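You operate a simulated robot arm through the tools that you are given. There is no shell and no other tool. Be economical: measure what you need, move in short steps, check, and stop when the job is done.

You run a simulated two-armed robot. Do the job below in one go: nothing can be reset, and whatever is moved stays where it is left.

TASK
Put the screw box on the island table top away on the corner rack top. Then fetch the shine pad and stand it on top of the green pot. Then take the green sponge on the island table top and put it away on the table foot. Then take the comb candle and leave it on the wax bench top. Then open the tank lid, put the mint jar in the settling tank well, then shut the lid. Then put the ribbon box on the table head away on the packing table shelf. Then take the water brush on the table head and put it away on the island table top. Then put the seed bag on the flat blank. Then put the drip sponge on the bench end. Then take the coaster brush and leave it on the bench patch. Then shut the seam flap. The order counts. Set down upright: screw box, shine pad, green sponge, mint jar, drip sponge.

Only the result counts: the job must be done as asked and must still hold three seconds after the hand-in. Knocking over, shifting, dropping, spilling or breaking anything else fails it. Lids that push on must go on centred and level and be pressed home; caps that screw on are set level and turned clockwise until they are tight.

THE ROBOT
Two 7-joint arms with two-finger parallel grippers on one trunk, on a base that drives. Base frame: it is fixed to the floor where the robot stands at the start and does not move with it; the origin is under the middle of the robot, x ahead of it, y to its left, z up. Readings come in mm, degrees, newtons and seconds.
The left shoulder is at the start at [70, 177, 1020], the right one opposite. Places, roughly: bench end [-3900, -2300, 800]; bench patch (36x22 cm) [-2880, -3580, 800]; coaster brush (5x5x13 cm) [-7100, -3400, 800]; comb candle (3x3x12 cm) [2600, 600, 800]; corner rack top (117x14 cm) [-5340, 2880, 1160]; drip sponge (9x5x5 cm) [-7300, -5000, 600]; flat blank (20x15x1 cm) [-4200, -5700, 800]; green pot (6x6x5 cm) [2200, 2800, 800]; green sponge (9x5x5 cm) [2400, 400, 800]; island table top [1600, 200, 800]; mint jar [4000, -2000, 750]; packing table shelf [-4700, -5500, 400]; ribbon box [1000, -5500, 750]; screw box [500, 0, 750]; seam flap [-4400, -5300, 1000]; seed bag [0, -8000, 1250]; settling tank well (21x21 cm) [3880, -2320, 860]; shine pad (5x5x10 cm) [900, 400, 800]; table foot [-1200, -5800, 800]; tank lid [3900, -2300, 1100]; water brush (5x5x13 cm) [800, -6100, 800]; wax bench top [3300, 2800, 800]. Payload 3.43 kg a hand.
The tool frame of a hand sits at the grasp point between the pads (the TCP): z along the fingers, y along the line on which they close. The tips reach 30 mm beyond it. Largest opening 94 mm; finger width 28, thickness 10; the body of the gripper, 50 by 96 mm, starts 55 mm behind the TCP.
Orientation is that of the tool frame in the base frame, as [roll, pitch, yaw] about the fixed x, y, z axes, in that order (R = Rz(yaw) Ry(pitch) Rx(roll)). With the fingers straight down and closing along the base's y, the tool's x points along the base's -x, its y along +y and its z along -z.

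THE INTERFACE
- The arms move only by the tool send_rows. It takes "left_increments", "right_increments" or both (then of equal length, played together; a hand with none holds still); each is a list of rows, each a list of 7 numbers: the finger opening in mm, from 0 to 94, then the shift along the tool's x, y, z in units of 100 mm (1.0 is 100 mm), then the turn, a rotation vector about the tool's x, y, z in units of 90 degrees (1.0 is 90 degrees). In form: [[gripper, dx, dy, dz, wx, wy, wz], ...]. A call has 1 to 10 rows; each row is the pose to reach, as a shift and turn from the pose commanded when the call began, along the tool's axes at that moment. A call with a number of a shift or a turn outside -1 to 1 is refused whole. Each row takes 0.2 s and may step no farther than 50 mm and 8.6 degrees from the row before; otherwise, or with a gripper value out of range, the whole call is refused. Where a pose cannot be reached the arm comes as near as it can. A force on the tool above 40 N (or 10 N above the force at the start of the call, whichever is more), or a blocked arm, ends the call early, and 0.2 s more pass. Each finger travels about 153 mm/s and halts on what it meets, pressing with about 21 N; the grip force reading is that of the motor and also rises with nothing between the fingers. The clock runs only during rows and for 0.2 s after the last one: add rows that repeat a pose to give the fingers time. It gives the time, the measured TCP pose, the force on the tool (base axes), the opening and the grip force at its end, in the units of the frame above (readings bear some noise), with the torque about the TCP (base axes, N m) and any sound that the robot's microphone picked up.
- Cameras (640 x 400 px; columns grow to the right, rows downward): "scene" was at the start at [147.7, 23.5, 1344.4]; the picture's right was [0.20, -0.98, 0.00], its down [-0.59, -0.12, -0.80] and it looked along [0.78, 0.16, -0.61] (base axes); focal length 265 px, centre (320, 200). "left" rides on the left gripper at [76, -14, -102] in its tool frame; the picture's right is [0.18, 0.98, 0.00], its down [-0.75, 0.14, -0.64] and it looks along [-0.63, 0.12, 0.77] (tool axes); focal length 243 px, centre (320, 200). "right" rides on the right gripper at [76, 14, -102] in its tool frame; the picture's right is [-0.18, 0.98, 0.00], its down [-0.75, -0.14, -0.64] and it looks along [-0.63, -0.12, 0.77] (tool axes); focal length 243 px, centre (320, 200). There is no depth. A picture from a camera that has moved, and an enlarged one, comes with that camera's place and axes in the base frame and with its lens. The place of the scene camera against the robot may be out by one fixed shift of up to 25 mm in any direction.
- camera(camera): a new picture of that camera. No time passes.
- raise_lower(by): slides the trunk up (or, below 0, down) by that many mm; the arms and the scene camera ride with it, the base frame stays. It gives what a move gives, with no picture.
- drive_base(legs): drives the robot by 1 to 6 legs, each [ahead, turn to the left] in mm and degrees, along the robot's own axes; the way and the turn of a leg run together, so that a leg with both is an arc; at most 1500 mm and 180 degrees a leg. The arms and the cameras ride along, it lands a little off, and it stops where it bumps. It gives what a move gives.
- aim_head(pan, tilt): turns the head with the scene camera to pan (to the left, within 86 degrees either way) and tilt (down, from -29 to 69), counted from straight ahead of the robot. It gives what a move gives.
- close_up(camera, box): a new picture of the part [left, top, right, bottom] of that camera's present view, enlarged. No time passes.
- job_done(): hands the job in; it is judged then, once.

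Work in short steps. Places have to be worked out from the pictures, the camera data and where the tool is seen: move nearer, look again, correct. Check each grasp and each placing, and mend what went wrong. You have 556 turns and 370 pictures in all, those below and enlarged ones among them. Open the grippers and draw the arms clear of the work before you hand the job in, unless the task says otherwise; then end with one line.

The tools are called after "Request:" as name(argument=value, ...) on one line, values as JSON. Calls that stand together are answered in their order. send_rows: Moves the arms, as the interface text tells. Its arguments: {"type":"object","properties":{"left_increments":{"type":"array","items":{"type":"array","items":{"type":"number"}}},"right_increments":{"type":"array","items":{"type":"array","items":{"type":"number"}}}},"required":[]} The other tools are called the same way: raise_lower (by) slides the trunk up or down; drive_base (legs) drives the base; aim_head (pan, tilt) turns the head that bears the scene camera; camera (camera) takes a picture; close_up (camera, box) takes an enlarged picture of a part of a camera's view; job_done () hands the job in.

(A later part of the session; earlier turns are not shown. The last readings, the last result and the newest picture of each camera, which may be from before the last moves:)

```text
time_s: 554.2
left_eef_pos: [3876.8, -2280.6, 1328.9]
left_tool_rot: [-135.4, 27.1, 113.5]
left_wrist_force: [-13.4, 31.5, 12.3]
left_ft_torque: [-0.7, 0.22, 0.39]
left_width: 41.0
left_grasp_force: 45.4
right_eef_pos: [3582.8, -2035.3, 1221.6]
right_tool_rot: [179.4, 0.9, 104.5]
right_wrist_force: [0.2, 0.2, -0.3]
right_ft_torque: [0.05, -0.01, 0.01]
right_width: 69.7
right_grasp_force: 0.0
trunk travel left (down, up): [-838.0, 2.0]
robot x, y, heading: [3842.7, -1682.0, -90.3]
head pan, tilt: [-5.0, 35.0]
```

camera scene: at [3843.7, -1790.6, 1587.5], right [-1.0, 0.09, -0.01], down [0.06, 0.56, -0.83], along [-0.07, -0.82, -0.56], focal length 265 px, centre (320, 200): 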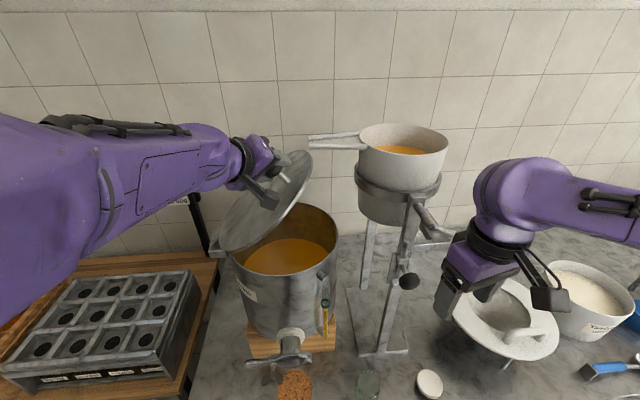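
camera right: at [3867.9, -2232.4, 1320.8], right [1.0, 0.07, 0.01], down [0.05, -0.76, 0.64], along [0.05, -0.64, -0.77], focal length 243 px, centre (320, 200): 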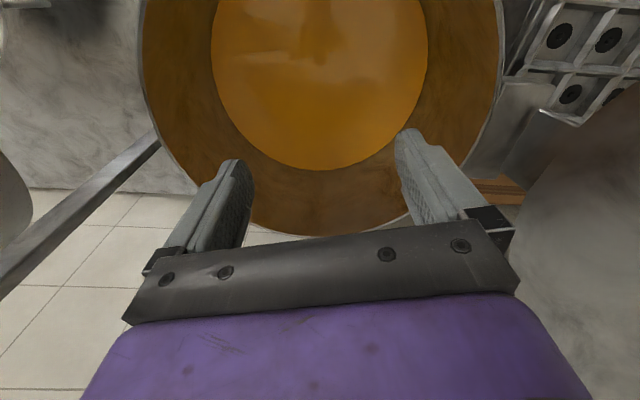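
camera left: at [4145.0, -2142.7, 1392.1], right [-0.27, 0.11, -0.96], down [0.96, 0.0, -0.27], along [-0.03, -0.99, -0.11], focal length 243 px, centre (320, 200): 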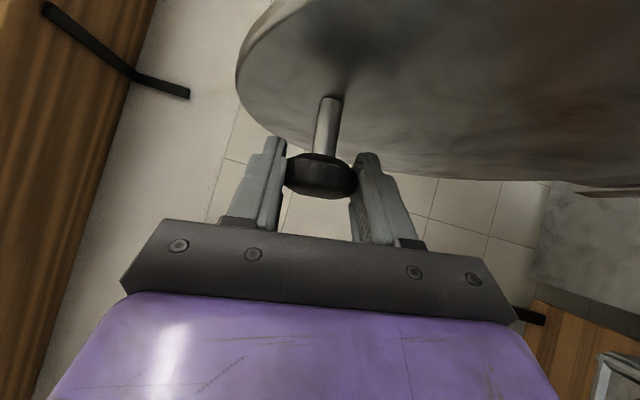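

Reach restored. Continuing 10° closed while easing 12 mm toward +y.

Request:
send_rows(left_increments=[[20, 0.05, 0, -0.035, 0, 0, 0], [20, 0.098, 0, -0.069, 0, 0, 0], [20, 0.18, -0.015, 0.06, -0.0227, 0, 0.016], [20, 0.23, -0.031, 0.117, -0.0453, 0.0005, 0.032], [20, 0.3, -0.037, 0.21, -0.068, 0.0007, 0.048], [20, 0.365, -0.042, 0.307, -0.0907, 0.001, 0.064]])

Request:
camera(camera="scene")

```text
time_s: 555.6
left_eef_pos: [3841.3, -2279.0, 1291.5]
left_tool_rot: [-146.4, 30.3, 108.4]
left_wrist_force: [-25.0, -4.6, 20.6]
left_ft_torque: [-0.36, -0.49, 0.43]
left_width: 41.2
left_grasp_force: 45.1
right_eef_pos: [3578.6, -2044.8, 1218.0]
right_tool_rot: [179.2, 0.4, 104.5]
right_wrist_force: [-0.3, 0.4, 0.0]
right_ft_torque: [0.01, 0.03, 0.0]
right_width: 69.7
right_grasp_force: 0.0
trunk travel left (down, up): [-838.0, 2.0]
robot x, y, heading: [3846.5, -1673.6, -90.3]
head pan, tilt: [-5.0, 35.0]
```

```text
190 pictures are left
camera scene: at [3839.0, -1807.6, 1586.1], right [-1.0, 0.09, -0.01], down [0.06, 0.57, -0.82], along [-0.07, -0.82, -0.57], focal length 265 px, centre (320, 200)
```

scene: 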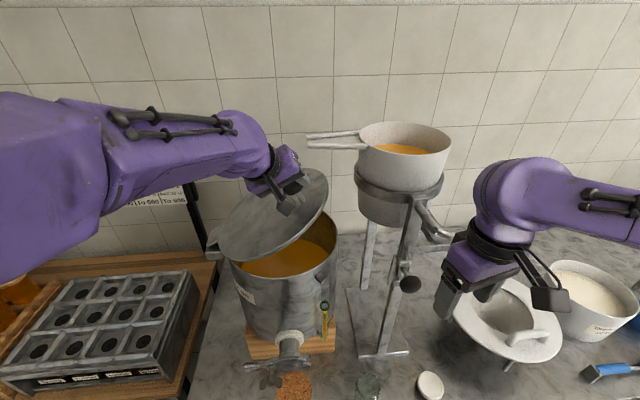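

Lid ≈27°. Continuing 20° with a small outward correction.

Request:
send_rows(left_increments=[[20, 0.09, -0.04, 0.13, -0.032, 0, 0.022], [20, 0.181, -0.079, 0.259, -0.0637, 0, 0.0446], [20, 0.26, -0.078, 0.373, -0.091, 0, 0.0637], [20, 0.34, -0.076, 0.487, -0.1183, 0, 0.0828], [20, 0.433, -0.055, 0.62, -0.15, 0, 0.105], [20, 0.526, -0.033, 0.751, -0.182, 0, 0.1273]])

Request:
camera(camera="scene")

```text
time_s: 557.0
left_eef_pos: [3810.7, -2279.4, 1241.1]
left_tool_rot: [-164.7, 35.2, 99.8]
left_wrist_force: [-7.1, 26.5, 2.2]
left_ft_torque: [0.38, 0.08, -0.76]
left_width: 40.4
left_grasp_force: 45.2
right_eef_pos: [3584.9, -2039.5, 1220.8]
right_tool_rot: [179.6, 0.6, 104.6]
right_wrist_force: [0.0, -0.1, -0.2]
right_ft_torque: [0.04, 0.03, 0.03]
right_width: 69.8
right_grasp_force: 0.0
trunk travel left (down, up): [-838.0, 2.0]
robot x, y, heading: [3842.9, -1679.3, -90.3]
head pan, tilt: [-5.0, 35.0]
```

```text
189 pictures are left
camera scene: at [3847.2, -1800.2, 1586.8], right [-1.0, 0.09, 0.0], down [0.05, 0.57, -0.82], along [-0.08, -0.82, -0.57], focal length 265 px, centre (320, 200)
```

scene: 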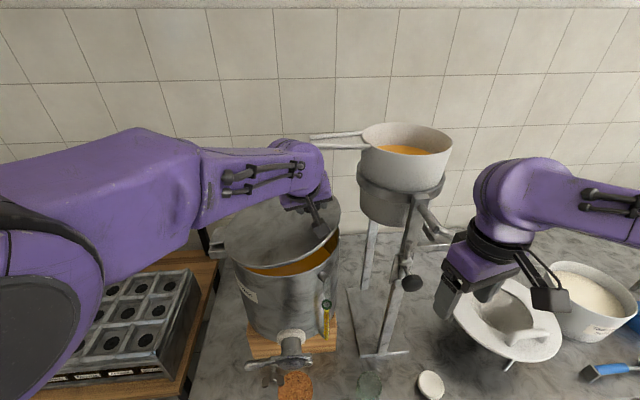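

Nearly shut (≈14°). Closing the remaining 14°.

Request:
send_rows(left_increments=[[20, 0.12, -0.025, 0.11, -0.0313, 0, 0.023], [20, 0.23, -0.049, 0.227, -0.0626, -0.001, 0.0461], [20, 0.34, -0.055, 0.35, -0.094, -0.0015, 0.069], [20, 0.448, -0.059, 0.472, -0.1252, -0.002, 0.0922], [20, 0.448, -0.059, 0.472, -0.1252, -0.002, 0.0922]])

Request:
camera(camera="scene")

Request:
camera(camera="left")

```text
time_s: 558.2
left_eef_pos: [3790.8, -2279.7, 1183.8]
left_tool_rot: [-179.7, 36.3, 91.8]
left_wrist_force: [-40.3, 13.1, 12.0]
left_ft_torque: [0.98, -0.26, 0.18]
left_width: 40.2
left_grasp_force: 45.0
right_eef_pos: [3581.7, -2040.3, 1220.0]
right_tool_rot: [179.4, 0.5, 104.5]
right_wrist_force: [0.1, 0.1, 0.1]
right_ft_torque: [0.04, 0.02, 0.0]
right_width: 70.0
right_grasp_force: 0.0
trunk travel left (down, up): [-838.0, 2.0]
robot x, y, heading: [3844.3, -1675.5, -90.7]
head pan, tilt: [-5.0, 35.0]
stopped in row 5 (left hand): the force on the tool passed its limit (the readings are from after the stop); the commanded pose is now the measured one
```

```text
188 pictures are left
camera scene: at [3823.7, -1802.8, 1587.3], right [-0.99, 0.1, -0.02], down [0.07, 0.57, -0.82], along [-0.07, -0.82, -0.57], focal length 265 px, centre (320, 200)
```

scene: 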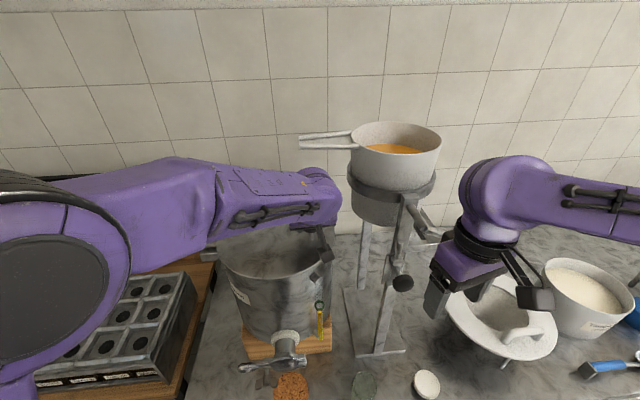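

```text
187 pictures are left
camera left: at [3773.4, -2157.8, 1220.3], right [0.98, 0.18, -0.11], down [0.15, -0.22, 0.96], along [0.14, -0.96, -0.24], focal length 243 px, centre (320, 200)
```

left: 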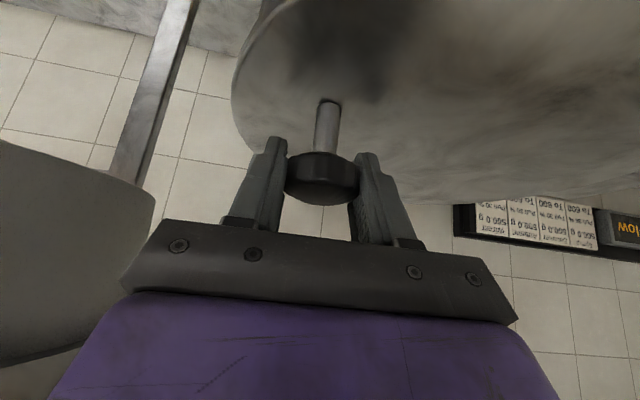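

Lid is down (≈1°). Releasing the knob and withdrawing; it should settle shut.

Request:
send_rows(left_increments=[[60, 0, 0, 0, 0, 0, 0], [94, 0, 0, 0, 0, 0, 0], [94, 0, 0, 0, 0, 0, 0], [94, 0, 0, -0.2, 0, 0, 0], [94, 0, 0, -0.6, 0, 0, 0], [94, 0, 0, -1.0, 0, 0, 0]])

Request:
camera(camera="left")

Request:
camera(camera="scene")

```text
time_s: 559.6
left_eef_pos: [3802.5, -2223.5, 1257.5]
left_tool_rot: [179.8, 36.1, 91.9]
left_wrist_force: [0.3, 0.1, -0.2]
left_ft_torque: [-0.01, 0.01, 0.01]
left_width: 94.0
left_grasp_force: 0.1
right_eef_pos: [3591.7, -2045.0, 1220.9]
right_tool_rot: [179.7, 0.3, 104.5]
right_wrist_force: [1.0, -0.8, 0.3]
right_ft_torque: [-0.02, -0.03, 0.04]
right_width: 70.1
right_grasp_force: 0.0
trunk travel left (down, up): [-838.0, 2.0]
robot x, y, heading: [3845.4, -1678.1, -90.7]
head pan, tilt: [-5.0, 35.0]
```

```text
186 pictures are left
camera left: at [3783.5, -2102.8, 1295.3], right [0.98, 0.18, -0.11], down [0.15, -0.23, 0.96], along [0.15, -0.96, -0.25], focal length 243 px, centre (320, 200)
```

left: 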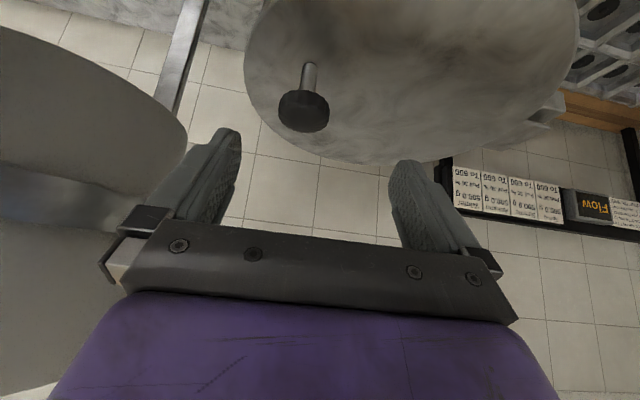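

```text
185 pictures are left
camera scene: at [3847.6, -1807.8, 1586.1], right [-1.0, 0.1, 0.0], down [0.06, 0.57, -0.82], along [-0.08, -0.82, -0.57], focal length 265 px, centre (320, 200)
```

scene: 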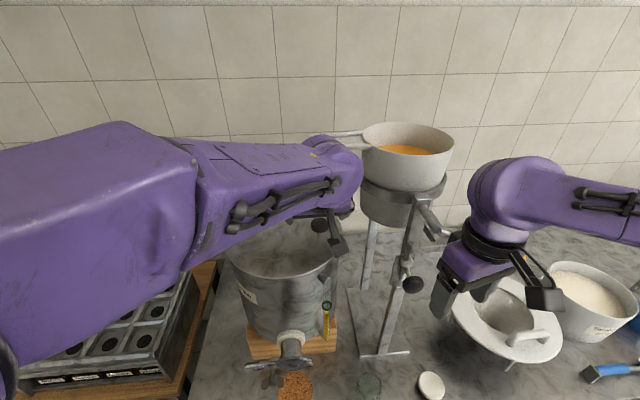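

The lid rests shut. Backing away, levelling the left hand, and checking the tank from a distance.

Request:
drive_base(legs=[[-480, 0]])

Request:
send_rows(left_increments=[[60, 0, 0, 0, 0, 0.08, 0], [60, 0, 0, 0, 0, 0.16, 0], [60, 0, 0, 0, 0, 0.24, 0], [60, 0, 0, 0, 0, 0.32, 0], [60, 0, 0, 0, 0, 0.4, 0]])

Request:
aim_head(pan=15, tilt=25)

Request:
camera(camera="scene")

```text
time_s: 562.5
left_eef_pos: [3810.5, -1740.5, 1257.0]
left_tool_rot: [179.8, 36.1, 92.5]
left_wrist_force: [-0.4, 0.1, -0.1]
left_ft_torque: [0.01, 0.0, 0.03]
left_width: 93.9
left_grasp_force: 0.0
right_eef_pos: [3597.0, -1561.8, 1218.8]
right_tool_rot: [179.8, 0.1, 105.0]
right_wrist_force: [0.2, 0.0, 0.2]
right_ft_torque: [0.03, -0.01, 0.01]
right_width: 70.1
right_grasp_force: 0.0
trunk travel left (down, up): [-838.0, 2.0]
robot x, y, heading: [3847.8, -1190.7, -90.2]
head pan, tilt: [-5.0, 35.0]
```

```text
time_s: 563.7
left_eef_pos: [3811.8, -1742.5, 1257.5]
left_tool_rot: [-180.0, 0.0, 92.5]
left_wrist_force: [-0.2, -1.2, 0.6]
left_ft_torque: [0.02, 0.02, 0.0]
left_width: 59.9
left_grasp_force: 0.0
right_eef_pos: [3596.8, -1563.2, 1219.1]
right_tool_rot: [179.8, 0.0, 104.9]
right_wrist_force: [0.1, 0.7, 0.4]
right_ft_torque: [-0.02, 0.01, 0.0]
right_width: 69.9
right_grasp_force: 0.0
trunk travel left (down, up): [-838.0, 2.0]
robot x, y, heading: [3848.1, -1192.2, -90.0]
head pan, tilt: [-5.0, 35.0]
```

```text
time_s: 564.5
left_eef_pos: [3810.2, -1739.4, 1258.2]
left_tool_rot: [-179.9, 0.2, 92.6]
left_wrist_force: [-0.3, -0.1, 1.0]
left_ft_torque: [0.0, 0.0, 0.01]
left_width: 59.8
left_grasp_force: 0.1
right_eef_pos: [3596.2, -1560.3, 1219.3]
right_tool_rot: [179.8, 0.3, 104.9]
right_wrist_force: [-0.1, 0.2, -0.2]
right_ft_torque: [-0.01, -0.01, 0.01]
right_width: 69.6
right_grasp_force: 0.0
trunk travel left (down, up): [-838.0, 2.0]
robot x, y, heading: [3848.4, -1188.4, -90.4]
head pan, tilt: [15.0, 25.0]
```

```text
184 pictures are left
camera scene: at [3883.5, -1323.5, 1601.8], right [-0.97, -0.26, 0.0], down [-0.11, 0.41, -0.91], along [0.23, -0.88, -0.42], focal length 265 px, centre (320, 200)
```

scene: 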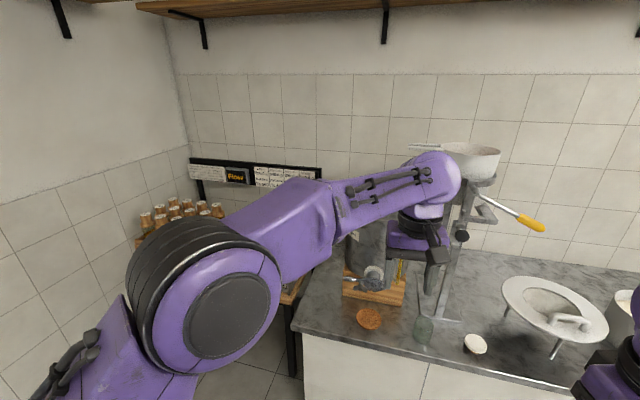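

Heading for the terrace: west along the south aisle, then south through the door.

Request:
drive_base(legs=[[0, -89.6], [1500, 0], [1500, 0], [800, 0], [0, 90]])

Request:
aim_head(pan=0, tilt=20)

Request:
camera(camera="scene")

```text
time_s: 590.1
left_eef_pos: [150.3, -1868.8, 1257.7]
left_tool_rot: [179.9, 0.0, 96.8]
left_wrist_force: [0.2, -1.0, -0.6]
left_ft_torque: [0.01, -0.01, 0.02]
left_width: 59.9
left_grasp_force: 0.1
right_eef_pos: [-76.4, -1705.6, 1219.5]
right_tool_rot: [179.9, 0.3, 109.3]
right_wrist_force: [-0.1, 0.3, -0.3]
right_ft_torque: [0.02, 0.02, -0.01]
right_width: 70.2
right_grasp_force: 0.1
trunk travel left (down, up): [-838.0, 2.0]
robot x, y, heading: [148.5, -1314.8, -85.9]
head pan, tilt: [15.0, 25.0]
```

```text
time_s: 590.9
left_eef_pos: [148.9, -1868.2, 1258.4]
left_tool_rot: [180.0, 0.0, 96.9]
left_wrist_force: [0.2, -0.6, -0.6]
left_ft_torque: [0.0, 0.03, -0.01]
left_width: 60.4
left_grasp_force: 0.1
right_eef_pos: [-77.6, -1706.8, 1219.7]
right_tool_rot: [179.8, 0.2, 109.2]
right_wrist_force: [-0.6, -0.5, 0.7]
right_ft_torque: [-0.01, -0.01, 0.05]
right_width: 70.0
right_grasp_force: 0.1
trunk travel left (down, up): [-838.0, 2.0]
robot x, y, heading: [146.6, -1319.3, -85.7]
head pan, tilt: [0.0, 20.0]
```

```text
183 pictures are left
camera scene: at [168.4, -1455.4, 1609.8], right [-1.0, -0.07, 0.0], down [-0.02, 0.34, -0.94], along [0.07, -0.94, -0.34], focal length 265 px, centre (320, 200)
```

scene: 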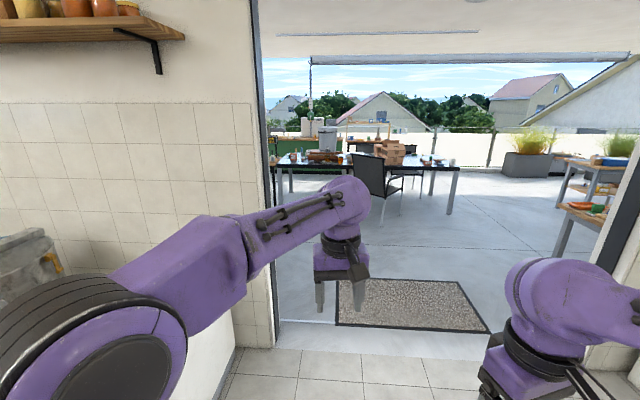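

The door jamb is at x≈600; I'll shift to x≈−450 before passing through.

Request:
drive_base(legs=[[0, -55], [780, 0], [0, 51], [1500, 0], [900, 0]])

Request:
camera(camera="scene")

```text
time_s: 611.3
left_eef_pos: [-432.7, -4778.0, 1258.3]
left_tool_rot: [180.0, 0.1, 93.4]
left_wrist_force: [-0.5, 0.6, -0.1]
left_ft_torque: [0.02, -0.01, -0.01]
left_width: 60.1
left_grasp_force: 0.1
right_eef_pos: [-649.1, -4603.0, 1220.0]
right_tool_rot: [179.8, 0.2, 105.7]
right_wrist_force: [-0.2, 0.1, 0.0]
right_ft_torque: [-0.05, 0.03, 0.01]
right_width: 70.0
right_grasp_force: 0.0
trunk travel left (down, up): [-838.0, 2.0]
robot x, y, heading: [-405.5, -4226.9, -89.3]
head pan, tilt: [0.0, 20.0]
```

```text
182 pictures are left
camera scene: at [-390.0, -4365.7, 1609.9], right [-1.0, -0.01, 0.0], down [0.0, 0.34, -0.94], along [0.01, -0.94, -0.34], focal length 265 px, centre (320, 200)
```

scene: 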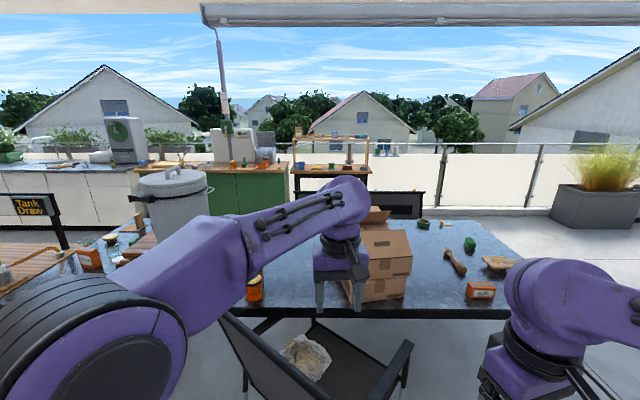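

Panning left to see the table head.

Request:
aim_head(pan=50, tilt=25)

Request:
camera(camera="scene")

```text
time_s: 612.5
left_eef_pos: [-434.4, -4778.5, 1258.0]
left_tool_rot: [180.0, 0.1, 93.4]
left_wrist_force: [0.4, 0.6, -0.8]
left_ft_torque: [-0.01, 0.0, -0.02]
left_width: 60.1
left_grasp_force: 0.1
right_eef_pos: [-649.1, -4603.1, 1220.1]
right_tool_rot: [179.8, 0.2, 105.7]
right_wrist_force: [-0.6, 0.8, 0.5]
right_ft_torque: [0.03, -0.01, -0.01]
right_width: 70.0
right_grasp_force: 0.0
trunk travel left (down, up): [-838.0, 2.0]
robot x, y, heading: [-403.9, -4230.7, -89.5]
head pan, tilt: [50.0, 25.0]
```

```text
181 pictures are left
camera scene: at [-319.9, -4331.8, 1601.8], right [-0.63, -0.77, 0.0], down [-0.33, 0.27, -0.91], along [0.7, -0.58, -0.42], focal length 265 px, centre (320, 200)
```

scene: 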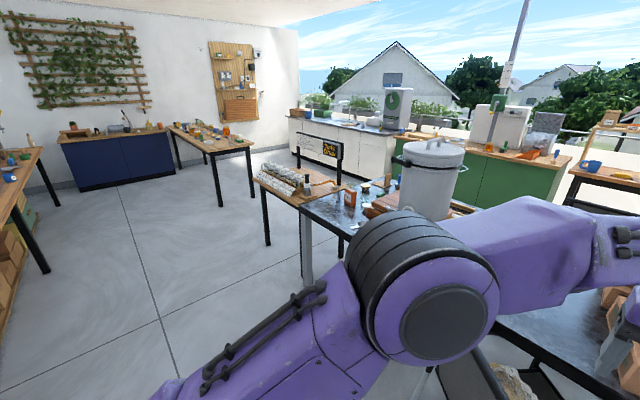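

Driving east to stand north of the table head.

Request:
drive_base(legs=[[0, 89], [1250, 0], [0, -89]])

Request:
aim_head(pan=0, tilt=28)

Request:
camera(camera="scene")

```text
time_s: 626.3
left_eef_pos: [822.1, -4703.8, 1257.3]
left_tool_rot: [180.0, 0.0, 97.3]
left_wrist_force: [0.1, 0.6, -0.3]
left_ft_torque: [0.0, 0.0, 0.0]
left_width: 60.0
left_grasp_force: 0.1
right_eef_pos: [593.5, -4543.5, 1220.1]
right_tool_rot: [179.8, 0.2, 109.6]
right_wrist_force: [-0.3, 0.1, 0.5]
right_ft_torque: [-0.01, -0.02, -0.01]
right_width: 69.9
right_grasp_force: 0.0
trunk travel left (down, up): [-838.0, 2.0]
robot x, y, heading: [812.8, -4154.9, -85.6]
head pan, tilt: [50.0, 25.0]
```

```text
time_s: 627.5
left_eef_pos: [820.3, -4703.7, 1258.0]
left_tool_rot: [180.0, 0.0, 97.2]
left_wrist_force: [-0.2, -0.2, -0.5]
left_ft_torque: [0.01, -0.01, -0.01]
left_width: 59.9
left_grasp_force: 0.1
right_eef_pos: [594.2, -4543.8, 1219.1]
right_tool_rot: [179.8, 0.2, 109.7]
right_wrist_force: [-0.5, -0.3, 0.5]
right_ft_torque: [-0.01, 0.0, -0.01]
right_width: 70.0
right_grasp_force: 0.0
trunk travel left (down, up): [-838.0, 2.0]
robot x, y, heading: [812.3, -4153.5, -85.3]
head pan, tilt: [0.0, 28.0]
```

```text
180 pictures are left
camera scene: at [837.1, -4288.9, 1596.9], right [-1.0, -0.08, 0.0], down [-0.04, 0.47, -0.88], along [0.07, -0.88, -0.47], focal length 265 px, centre (320, 200)
```

scene: 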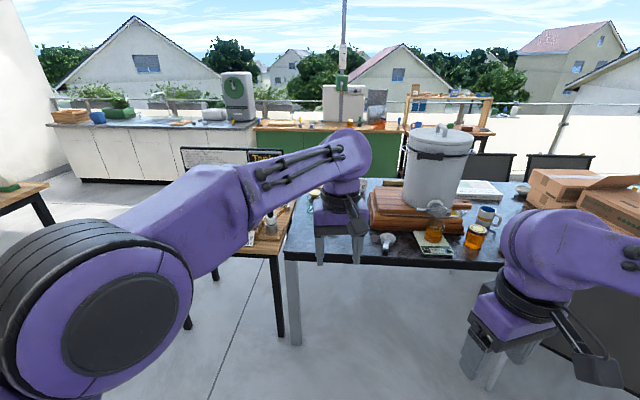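

The ribbon box should be behind the left gripper; moving that hand aside.

Request:
send_rows(left_increments=[[60, 0, 0.4, 0, 0, 0, 0], [60, 0, 0.8, 0, 0, 0, 0], [60, 0, 1.0, 0, 0, 0, 0]])

Request:
send_rows(left_increments=[[60, 0.2, 0.4, 0, 0, 0, 0], [60, 0.4, 0.8, 0, 0, 0, 0], [60, 0.6, 1.0, 0, 0, 0, 0]])

Request:
send_rows(left_increments=[[60, 0.2, 0.4, 0, 0, 0, 0], [60, 0.4, 0.8, 0, 0, 0, 0], [60, 0.6, 1.0, 0, 0, 0, 0]])

Request:
close_up(camera="scene", box=[240, 160, 560, 300])

```text
time_s: 628.3
left_eef_pos: [921.5, -4691.0, 1257.9]
left_tool_rot: [179.8, 0.2, 97.2]
left_wrist_force: [0.8, 0.7, 0.0]
left_ft_torque: [-0.03, 0.02, -0.01]
left_width: 60.0
left_grasp_force: 0.0
right_eef_pos: [592.5, -4542.7, 1218.0]
right_tool_rot: [179.9, 0.2, 109.6]
right_wrist_force: [0.1, 0.8, 0.2]
right_ft_torque: [-0.01, -0.01, -0.01]
right_width: 70.1
right_grasp_force: 0.0
trunk travel left (down, up): [-838.0, 2.0]
robot x, y, heading: [811.5, -4151.7, -85.3]
head pan, tilt: [0.0, 28.0]
```

```text
time_s: 629.1
left_eef_pos: [1012.6, -4617.1, 1259.7]
left_tool_rot: [179.9, 0.1, 97.1]
left_wrist_force: [0.2, 0.5, 0.6]
left_ft_torque: [0.0, -0.01, -0.02]
left_width: 60.1
left_grasp_force: 0.1
right_eef_pos: [593.2, -4541.8, 1219.7]
right_tool_rot: [179.8, 0.2, 109.5]
right_wrist_force: [0.7, 1.0, -0.2]
right_ft_torque: [-0.02, -0.02, 0.0]
right_width: 70.1
right_grasp_force: 0.0
trunk travel left (down, up): [-838.0, 2.0]
robot x, y, heading: [812.1, -4155.3, -85.6]
head pan, tilt: [0.0, 28.0]
```

```text
time_s: 629.9
left_eef_pos: [1107.5, -4545.0, 1258.0]
left_tool_rot: [180.0, 0.2, 97.2]
left_wrist_force: [0.3, 0.4, -1.0]
left_ft_torque: [0.03, 0.02, 0.0]
left_width: 60.2
left_grasp_force: 0.1
right_eef_pos: [593.3, -4542.3, 1220.5]
right_tool_rot: [179.8, 0.2, 109.6]
right_wrist_force: [-0.3, 0.1, -0.6]
right_ft_torque: [-0.02, 0.01, 0.0]
right_width: 69.8
right_grasp_force: 0.0
trunk travel left (down, up): [-838.0, 2.0]
robot x, y, heading: [811.5, -4153.5, -85.4]
head pan, tilt: [0.0, 28.0]
```

```text
2.00 times, centred on (400, 230) of scene
camera zoom: at [837.6, -4288.6, 1597.0], right [-1.0, -0.08, 0.0], down [-0.04, 0.47, -0.88], along [0.07, -0.88, -0.47], focal length 530 px, centre (160, 140)
```

zoom: 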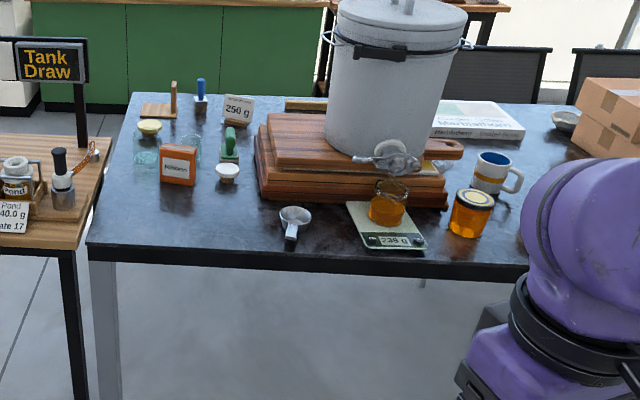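

The ribbon box is the orange box near (889, −5580); the water brush (blue handle) stands near (800, −6100). Driving up to the table edge.

Request:
drive_base(legs=[[860, -2]])

Request:
aim_head(pan=0, tilt=42)

Request:
camera(camera="scene")

Request:
camera(camera="left")

```text
time_s: 634.5
left_eef_pos: [1148.0, -5406.8, 1258.4]
left_tool_rot: [-180.0, 0.1, 95.3]
left_wrist_force: [-0.4, 0.6, 0.4]
left_ft_torque: [-0.03, -0.01, 0.03]
left_width: 60.0
left_grasp_force: 0.0
right_eef_pos: [635.1, -5388.0, 1219.0]
right_tool_rot: [179.8, 0.2, 107.8]
right_wrist_force: [0.1, 0.1, -0.5]
right_ft_torque: [0.01, 0.0, -0.02]
right_width: 70.1
right_grasp_force: 0.1
trunk travel left (down, up): [-838.0, 2.0]
robot x, y, heading: [865.7, -5008.0, -87.3]
head pan, tilt: [0.0, 28.0]
```

```text
time_s: 635.2
left_eef_pos: [1147.5, -5409.2, 1259.1]
left_tool_rot: [-180.0, 0.0, 95.3]
left_wrist_force: [-0.8, 0.0, 0.4]
left_ft_torque: [0.0, -0.02, 0.02]
left_width: 60.0
left_grasp_force: 0.1
right_eef_pos: [634.3, -5388.2, 1219.3]
right_tool_rot: [179.8, 0.1, 107.8]
right_wrist_force: [-0.5, 0.3, -1.1]
right_ft_torque: [0.03, 0.02, 0.02]
right_width: 69.7
right_grasp_force: 0.1
trunk travel left (down, up): [-838.0, 2.0]
robot x, y, heading: [867.8, -5005.0, -87.2]
head pan, tilt: [0.0, 42.0]
```

```text
178 pictures are left
camera scene: at [885.7, -5134.3, 1575.5], right [-1.0, -0.05, 0.0], down [-0.03, 0.67, -0.74], along [0.03, -0.74, -0.67], focal length 265 px, centre (320, 200)
```

scene: 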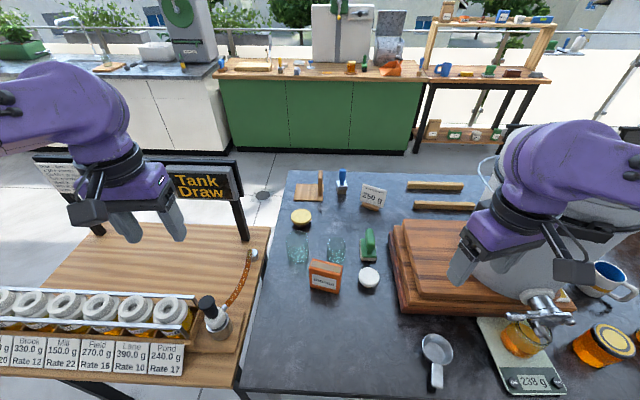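

```text
177 pictures are left
camera left: at [1125.5, -5333.9, 1359.8], right [0.96, 0.27, 0.0], down [0.21, -0.74, 0.64], along [0.18, -0.62, -0.77], focal length 243 px, centre (320, 200)
```

left: 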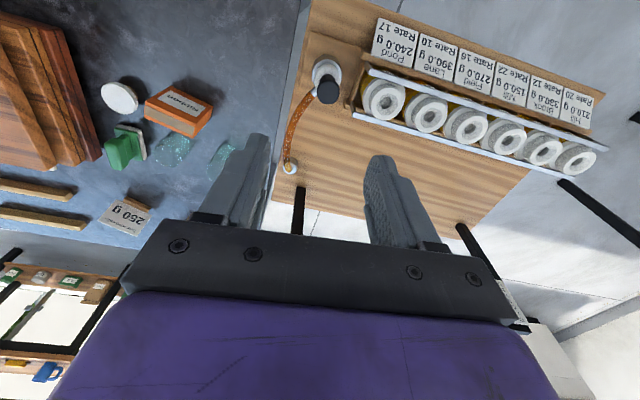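

I'll take the ribbon box with the right hand (closing along y, opening ~70 to spare the glass behind). First turn the hand.

Request:
send_rows(right_increments=[[70, 0, 0, 0, 0, 0, -0.093], [70, 0, 0, 0, 0, 0, -0.186], [70, 0, 0, 0, 0, 0, -0.279], [70, 0, 0, 0, 0, 0, -0.372], [70, 0, 0, 0, 0, 0, -0.465], [70, 0, 0, 0, 0, 0, -0.558], [70, 0, 0, 0, 0, 0, -0.651], [70, 0, 0, 0, 0, 0, -0.744], [70, 0, 0, 0, 0, 0, -0.835]])

Request:
send_rows(right_increments=[[70, -0.3, -0.3, 0.1, 0, 0, 0], [70, -0.6, -0.6, 0.2, 0, 0, 0], [70, -0.9, -0.9, 0.3, 0, 0, 0]])

Request:
send_rows(right_increments=[[70, -0.3, -0.3, 0.1, 0, 0, 0], [70, -0.6, -0.6, 0.2, 0, 0, 0], [70, -0.9, -0.9, 0.3, 0, 0, 0]])

Request:
camera(camera="right")

Request:
camera(camera="scene")

```text
time_s: 637.2
left_eef_pos: [1147.5, -5407.7, 1258.2]
left_tool_rot: [179.9, 0.2, 95.3]
left_wrist_force: [0.3, 0.6, 0.4]
left_ft_torque: [0.01, -0.01, -0.03]
left_width: 60.0
left_grasp_force: 0.1
right_eef_pos: [634.3, -5388.5, 1219.8]
right_tool_rot: [-179.9, 0.3, -177.0]
right_wrist_force: [0.3, -0.9, -0.1]
right_ft_torque: [0.01, 0.02, -0.01]
right_width: 70.0
right_grasp_force: 0.0
trunk travel left (down, up): [-838.0, 2.0]
robot x, y, heading: [869.4, -5006.0, -87.4]
head pan, tilt: [0.0, 42.0]
```

```text
time_s: 638.0
left_eef_pos: [1149.0, -5408.1, 1257.2]
left_tool_rot: [180.0, 0.0, 95.2]
left_wrist_force: [-0.5, 0.4, 0.2]
left_ft_torque: [0.01, 0.0, 0.0]
left_width: 60.3
left_grasp_force: 0.1
right_eef_pos: [730.0, -5473.7, 1187.1]
right_tool_rot: [-179.9, 0.2, -177.1]
right_wrist_force: [0.0, -0.1, -0.7]
right_ft_torque: [0.02, 0.04, 0.01]
right_width: 70.1
right_grasp_force: 0.0
trunk travel left (down, up): [-838.0, 2.0]
robot x, y, heading: [867.1, -5010.6, -87.2]
head pan, tilt: [0.0, 42.0]
```

```text
time_s: 638.8
left_eef_pos: [1148.5, -5407.3, 1256.9]
left_tool_rot: [-180.0, 0.1, 95.3]
left_wrist_force: [-0.1, -0.8, 0.1]
left_ft_torque: [-0.01, 0.01, 0.03]
left_width: 60.0
left_grasp_force: 0.0
right_eef_pos: [826.2, -5561.0, 1159.3]
right_tool_rot: [-179.9, 0.3, -177.2]
right_wrist_force: [0.2, -0.5, -0.1]
right_ft_torque: [0.03, 0.02, -0.03]
right_width: 70.0
right_grasp_force: 0.1
trunk travel left (down, up): [-838.0, 2.0]
robot x, y, heading: [865.9, -5003.0, -87.2]
head pan, tilt: [0.0, 42.0]
```

```text
176 pictures are left
camera right: at [747.4, -5550.2, 1262.4], right [0.13, 0.99, 0.0], down [0.76, -0.1, 0.65], along [0.64, -0.09, -0.76], focal length 243 px, centre (320, 200)
```

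right: 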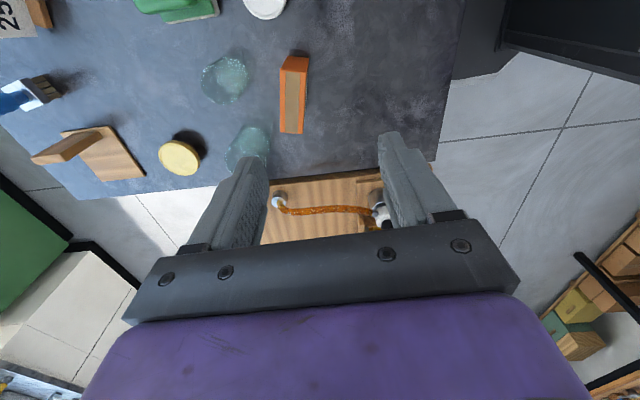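

```text
175 pictures are left
camera scene: at [886.8, -5134.8, 1575.4], right [-1.0, -0.05, 0.0], down [-0.03, 0.67, -0.74], along [0.03, -0.74, -0.67], focal length 265 px, centre (320, 200)
```

scene: 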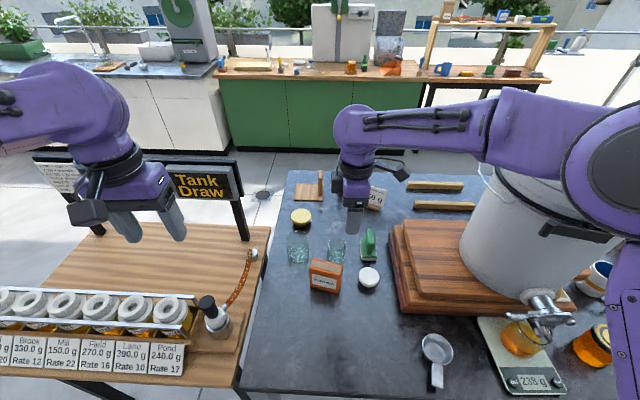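

Box centre ≈(881, −5614), turned about −15°. Turning the hand to match and lowering to ~1060.

Request:
send_rows(right_increments=[[70, -0.2, -0.2, 0, 0, 0, 0.07], [70, -0.4, -0.4, 0.2, 0, 0, 0.14], [70, -0.52, -0.556, 0.5, 0, 0, 0.19], [70, -0.52, -0.556, 1.0, 0, 0, 0.19]])

Request:
send_rows(right_increments=[[70, 0, 0, 0.4, 0, 0, 0], [70, 0, 0, 0.8, 0, 0, 0], [70, 0, 0, 1.0, 0, 0, 0]])

Request:
camera(camera="right")

```text
time_s: 639.8
left_eef_pos: [1147.4, -5408.3, 1257.9]
left_tool_rot: [-180.0, -0.1, 95.4]
left_wrist_force: [0.4, -0.9, -0.1]
left_ft_torque: [0.02, 0.0, -0.01]
left_width: 59.9
left_grasp_force: 0.0
right_eef_pos: [878.2, -5614.1, 1061.8]
right_tool_rot: [-179.9, 0.2, 165.8]
right_wrist_force: [-0.3, -0.9, 0.0]
right_ft_torque: [0.02, 0.01, 0.0]
right_width: 69.9
right_grasp_force: 0.1
trunk travel left (down, up): [-838.0, 2.0]
robot x, y, heading: [863.4, -5006.9, -87.2]
head pan, tilt: [0.0, 42.0]
```

```text
time_s: 640.6
left_eef_pos: [1147.2, -5406.9, 1257.6]
left_tool_rot: [180.0, 0.1, 95.4]
left_wrist_force: [0.9, 0.2, -0.1]
left_ft_torque: [0.01, 0.0, -0.01]
left_width: 60.0
left_grasp_force: 0.1
right_eef_pos: [879.2, -5612.1, 962.7]
right_tool_rot: [-179.9, 0.4, 165.7]
right_wrist_force: [0.3, -1.2, 1.0]
right_ft_torque: [-0.01, 0.0, 0.03]
right_width: 70.1
right_grasp_force: 0.1
trunk travel left (down, up): [-838.0, 2.0]
robot x, y, heading: [867.6, -5005.2, -87.4]
head pan, tilt: [0.0, 42.0]
```

```text
174 pictures are left
camera right: at [807.1, -5578.8, 1065.2], right [0.42, 0.91, 0.0], down [0.69, -0.32, 0.65], along [0.59, -0.27, -0.76], focal length 243 px, centre (320, 200)
```

right: 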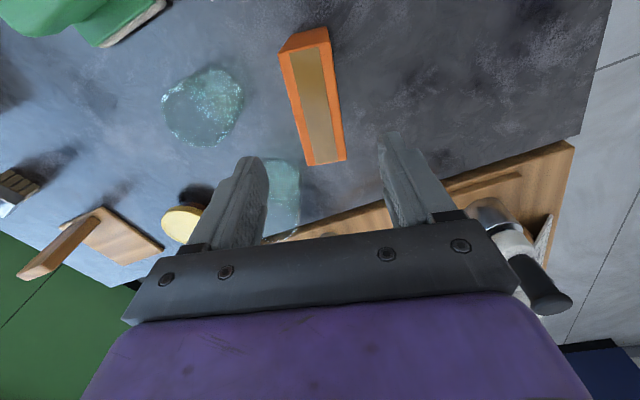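

Well aligned; glasses are ≥40 mm clear. Descending to ~865, then check.

Request:
send_rows(right_increments=[[70, 0, -0.04, 0.4, 0, 0, 0], [70, 0, -0.04, 0.8, 0, 0, 0], [70, 0, -0.04, 1.0, 0, 0, 0]])

Request:
camera(camera="right")

Request:
close_up(camera="scene", box=[270, 200, 410, 310])

```text
time_s: 641.4
left_eef_pos: [1148.1, -5407.6, 1258.3]
left_tool_rot: [-180.0, 0.1, 95.3]
left_wrist_force: [0.2, 0.5, 0.0]
left_ft_torque: [-0.02, 0.01, 0.0]
left_width: 59.7
left_grasp_force: 0.2
right_eef_pos: [881.3, -5616.4, 864.4]
right_tool_rot: [-179.9, 0.2, 165.9]
right_wrist_force: [-0.7, -1.2, -0.2]
right_ft_torque: [0.04, 0.01, 0.01]
right_width: 70.0
right_grasp_force: 0.1
trunk travel left (down, up): [-838.0, 2.0]
robot x, y, heading: [866.8, -5003.5, -87.2]
head pan, tilt: [0.0, 42.0]
```

```text
173 pictures are left
camera right: at [809.8, -5582.5, 966.5], right [0.42, 0.91, 0.0], down [0.69, -0.32, 0.65], along [0.59, -0.27, -0.76], focal length 243 px, centre (320, 200)
```

right: 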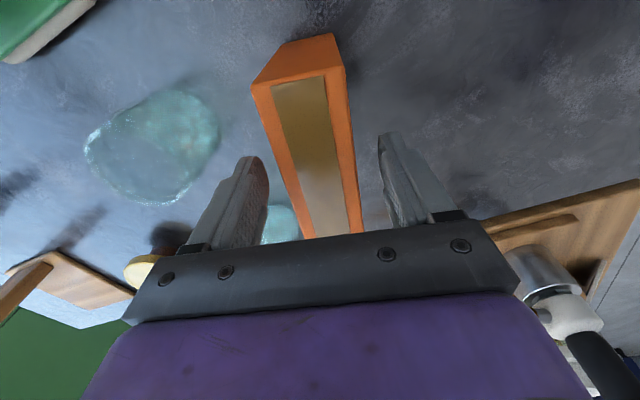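

```text
3.64 times, centred on (340, 255) of scene
camera zoom: at [885.8, -5133.6, 1575.6], right [-1.0, -0.05, 0.0], down [-0.03, 0.67, -0.74], along [0.03, -0.74, -0.67], focal length 964 px, centre (247, 0)
```

zoom: 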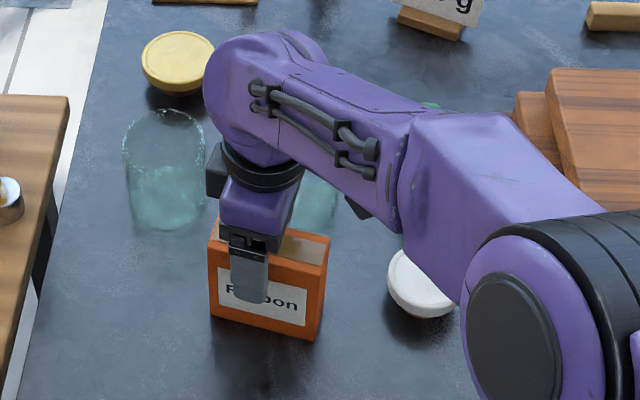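

Box is between the fingers. Lower 58 mm and close.

Request:
send_rows(right_increments=[[70, 0, 0, 0.3, 0, 0, 0], [70, 0, 0, 0.58, 0, 0, 0], [70, 0, 0, 0.58, 0, 0, 0], [40, 0, 0, 0.58, 0, 0, 0], [10, 0, 0, 0.58, 0, 0, 0], [10, 0, 0, 0.58, 0, 0, 0], [10, 0, 0, 0.58, 0, 0, 0]])

Request:
camera(camera="right")

```text
time_s: 643.0
left_eef_pos: [1147.3, -5407.9, 1258.7]
left_tool_rot: [179.9, 0.0, 95.2]
left_wrist_force: [0.2, 0.0, 0.1]
left_ft_torque: [0.04, -0.03, 0.0]
left_width: 60.2
left_grasp_force: 0.1
right_eef_pos: [868.9, -5604.9, 813.4]
right_tool_rot: [-179.7, 0.3, 165.8]
right_wrist_force: [-2.9, -3.3, 10.8]
right_ft_torque: [0.13, 0.24, -0.02]
right_width: 44.5
right_grasp_force: 20.8
right hand out of reach, approached as far as the arm can: row 1, 2, 3, 4, 5, 6, 7
trunk travel left (down, up): [-838.0, 2.0]
robot x, y, heading: [866.6, -5003.4, -87.2]
head pan, tilt: [0.0, 42.0]
```

```text
171 pictures are left
camera right: at [797.7, -5571.0, 915.0], right [0.42, 0.91, 0.0], down [0.69, -0.32, 0.65], along [0.59, -0.27, -0.76], focal length 243 px, centre (320, 200)
```

right: 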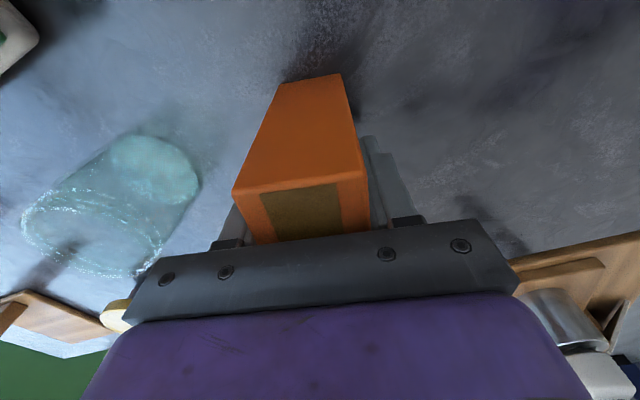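

Gripped at 44.5 mm. Lifting gently.

Request:
send_rows(right_increments=[[10, 0, 0, -0.1, 0, 0, 0], [10, 0, 0, -0.3, 0, 0, 0], [10, 0, 0, -0.6, 0, 0, 0], [10, 0, 0, -1.0, 0, 0, 0]])

Request:
send_rows(right_increments=[[10, 0, 0, -0.4, 0, 0, 0], [10, 0, 0, -0.8, 0, 0, 0], [10, 0, 0, -1.0, 0, 0, 0]])

Request:
camera(camera="scene")

```text
time_s: 644.0
left_eef_pos: [1148.0, -5406.9, 1258.3]
left_tool_rot: [-179.9, 0.1, 95.4]
left_wrist_force: [0.7, 0.2, 0.9]
left_ft_torque: [-0.01, -0.02, 0.02]
left_width: 60.0
left_grasp_force: 0.1
right_eef_pos: [869.0, -5604.0, 911.6]
right_tool_rot: [180.0, 0.1, 165.8]
right_wrist_force: [-0.1, 0.3, -1.7]
right_ft_torque: [0.01, 0.05, -0.02]
right_width: 44.2
right_grasp_force: 21.1
trunk travel left (down, up): [-838.0, 2.0]
robot x, y, heading: [863.9, -5005.0, -87.4]
head pan, tilt: [0.0, 42.0]
```

```text
time_s: 644.8
left_eef_pos: [1148.0, -5407.8, 1256.7]
left_tool_rot: [179.9, 0.0, 95.4]
left_wrist_force: [-0.7, 1.1, 0.0]
left_ft_torque: [0.06, -0.02, -0.01]
left_width: 60.1
left_grasp_force: 0.1
right_eef_pos: [866.7, -5604.2, 1008.5]
right_tool_rot: [180.0, 0.2, 165.8]
right_wrist_force: [0.1, 1.0, -1.1]
right_ft_torque: [0.0, -0.01, 0.01]
right_width: 44.4
right_grasp_force: 20.7
trunk travel left (down, up): [-838.0, 2.0]
robot x, y, heading: [868.9, -5008.6, -87.3]
head pan, tilt: [0.0, 42.0]
```

```text
170 pictures are left
camera scene: at [885.8, -5134.4, 1575.4], right [-1.0, -0.05, 0.0], down [-0.03, 0.67, -0.74], along [0.03, -0.74, -0.67], focal length 265 px, centre (320, 200)
```

scene: 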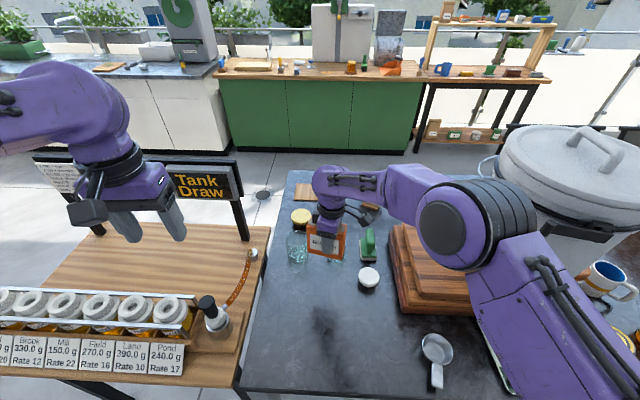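

Box held. Raise it, back off, and drive west along the terrace to the packing table.

Request:
send_rows(right_increments=[[10, 0, 0, -0.4, 0, 0, 0], [10, 0, 0, -0.8, 0, 0, 0], [10, 0, 0, -1.0, 0, 0, 0]])

Request:
drive_base(legs=[[-700, 0], [0, -92.7], [1500, 0], [1500, 0], [1200, 0]])

Request:
aim_head(pan=20, tilt=28)

Request:
camera(camera="scene")

```text
time_s: 645.6
left_eef_pos: [1147.3, -5408.4, 1258.7]
left_tool_rot: [180.0, 0.0, 95.4]
left_wrist_force: [0.5, -0.6, -0.1]
left_ft_torque: [0.01, 0.0, 0.01]
left_width: 60.0
left_grasp_force: 0.0
right_eef_pos: [868.4, -5602.0, 1109.5]
right_tool_rot: [180.0, 0.2, 165.8]
right_wrist_force: [-0.3, -0.4, -1.7]
right_ft_torque: [0.0, -0.03, -0.02]
right_width: 44.2
right_grasp_force: 21.3
trunk travel left (down, up): [-838.0, 2.0]
robot x, y, heading: [866.3, -5007.7, -86.9]
head pan, tilt: [0.0, 42.0]
```

```text
time_s: 672.9
left_eef_pos: [-3730.1, -4510.6, 1258.0]
left_tool_rot: [180.0, 0.2, 0.9]
left_wrist_force: [-0.6, 0.6, -0.5]
left_ft_torque: [-0.01, 0.02, 0.01]
left_width: 60.3
left_grasp_force: 0.1
right_eef_pos: [-3901.8, -4216.4, 1110.4]
right_tool_rot: [-180.0, 0.3, 71.3]
right_wrist_force: [0.1, -0.8, -1.2]
right_ft_torque: [-0.01, 0.01, -0.02]
right_width: 44.2
right_grasp_force: 20.9
trunk travel left (down, up): [-838.0, 2.0]
robot x, y, heading: [-3308.0, -4265.4, 178.4]
head pan, tilt: [0.0, 42.0]
```

```text
time_s: 673.7
left_eef_pos: [-3730.5, -4510.6, 1258.4]
left_tool_rot: [-180.0, 0.1, 0.9]
left_wrist_force: [-0.2, 0.5, -0.8]
left_ft_torque: [0.0, -0.01, -0.03]
left_width: 59.8
left_grasp_force: 0.1
right_eef_pos: [-3905.0, -4216.5, 1110.2]
right_tool_rot: [-180.0, 0.2, 71.5]
right_wrist_force: [0.0, -0.2, -1.3]
right_ft_torque: [0.0, 0.01, 0.04]
right_width: 44.1
right_grasp_force: 20.9
trunk travel left (down, up): [-838.0, 2.0]
robot x, y, heading: [-3309.5, -4265.7, 178.1]
head pan, tilt: [20.0, 28.0]
```

```text
169 pictures are left
camera scene: at [-3433.2, -4283.2, 1596.8], right [-0.31, 0.95, 0.0], down [0.45, 0.15, -0.88], along [-0.84, -0.28, -0.47], focal length 265 px, centre (320, 200)
```

scene: 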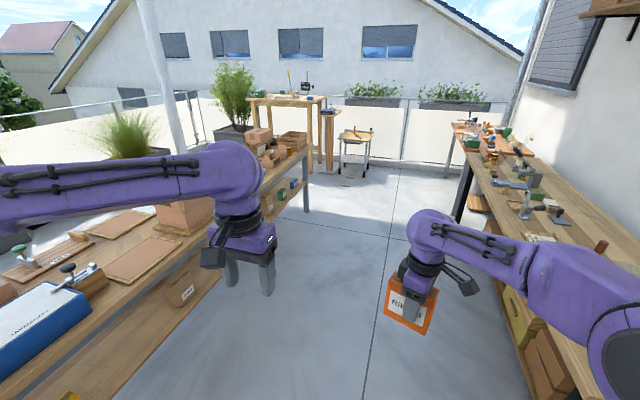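

The packing table runs along the south side (front edge y≈−5150) with a lower shelf. Driving to x≈−4650 and facing it.

Request:
drive_base(legs=[[0, 12], [1000, 0], [0, -10], [350, 0], [0, 90]])

Request:
aim_head(pan=0, tilt=35)

Request:
camera(camera="scene")

```text
time_s: 686.0
left_eef_pos: [-4419.5, -4847.0, 1258.4]
left_tool_rot: [-180.0, 0.1, 89.4]
left_wrist_force: [-0.6, 0.0, -0.3]
left_ft_torque: [-0.02, -0.02, 0.0]
left_width: 59.9
left_grasp_force: 0.0
right_eef_pos: [-4717.8, -5011.8, 1109.0]
right_tool_rot: [180.0, 0.3, 159.9]
right_wrist_force: [-0.2, 0.9, -1.9]
right_ft_torque: [0.01, 0.02, 0.0]
right_width: 44.3
right_grasp_force: 20.8
trunk travel left (down, up): [-838.0, 2.0]
robot x, y, heading: [-4658.3, -4417.6, -93.0]
head pan, tilt: [20.0, 28.0]
```

```text
time_s: 686.8
left_eef_pos: [-4419.7, -4848.0, 1257.9]
left_tool_rot: [179.9, 0.1, 89.5]
left_wrist_force: [0.3, 0.0, -0.9]
left_ft_torque: [0.03, 0.02, -0.01]
left_width: 60.1
left_grasp_force: 0.1
right_eef_pos: [-4719.2, -5012.0, 1109.7]
right_tool_rot: [-180.0, 0.4, 159.9]
right_wrist_force: [0.2, -0.1, -2.2]
right_ft_torque: [0.02, 0.0, 0.01]
right_width: 43.9
right_grasp_force: 21.1
trunk travel left (down, up): [-838.0, 2.0]
robot x, y, heading: [-4654.5, -4416.2, -93.3]
head pan, tilt: [0.0, 35.0]
```

```text
168 pictures are left
camera scene: at [-4652.5, -4551.4, 1586.0], right [-1.0, 0.06, 0.0], down [0.03, 0.57, -0.82], along [-0.05, -0.82, -0.57], focal length 265 px, centre (320, 200)
```

scene: 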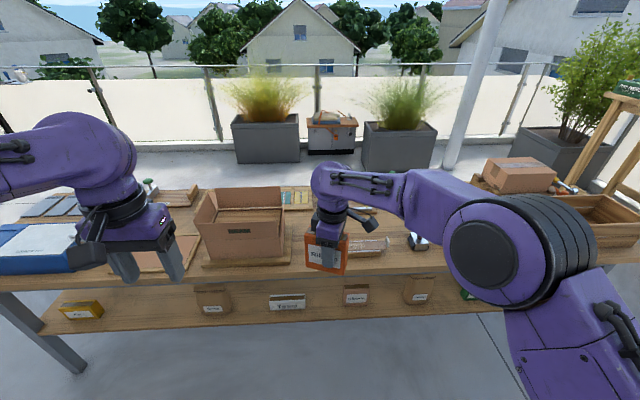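

The shelf (z≈430) has a wide free gap around x≈−3945. I'll go there; the hand will tilt ~30° so the wrist stays in front of the table edge.

Request:
drive_base(legs=[[0, 93], [860, 0], [0, -90]])

Request:
camera(camera="scene")

```text
time_s: 699.1
left_eef_pos: [-3497.6, -4799.2, 1258.2]
left_tool_rot: [-179.9, 0.1, 96.3]
left_wrist_force: [-0.3, 0.1, -0.2]
left_ft_torque: [-0.02, -0.01, 0.02]
left_width: 60.1
left_grasp_force: 0.1
right_eef_pos: [-3773.7, -5000.8, 1109.6]
right_tool_rot: [-179.9, 0.3, 166.9]
right_wrist_force: [-0.5, 0.3, -1.0]
right_ft_torque: [-0.02, 0.03, 0.03]
right_width: 44.1
right_grasp_force: 21.1
trunk travel left (down, up): [-838.0, 2.0]
robot x, y, heading: [-3786.5, -4403.0, -86.0]
head pan, tilt: [0.0, 35.0]
```

```text
167 pictures are left
camera scene: at [-3763.7, -4535.5, 1585.9], right [-1.0, -0.06, 0.0], down [-0.04, 0.57, -0.82], along [0.05, -0.82, -0.57], focal length 265 px, centre (320, 200)
```

scene: 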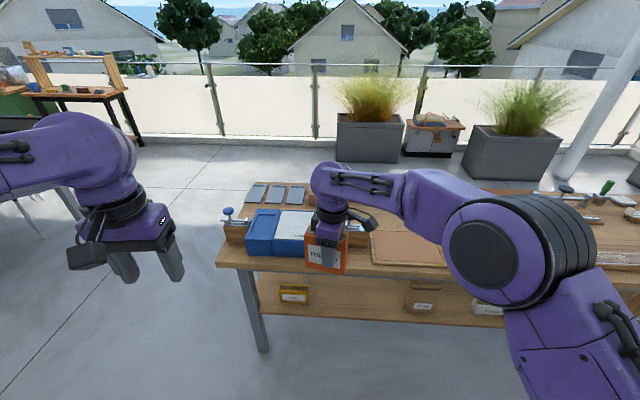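

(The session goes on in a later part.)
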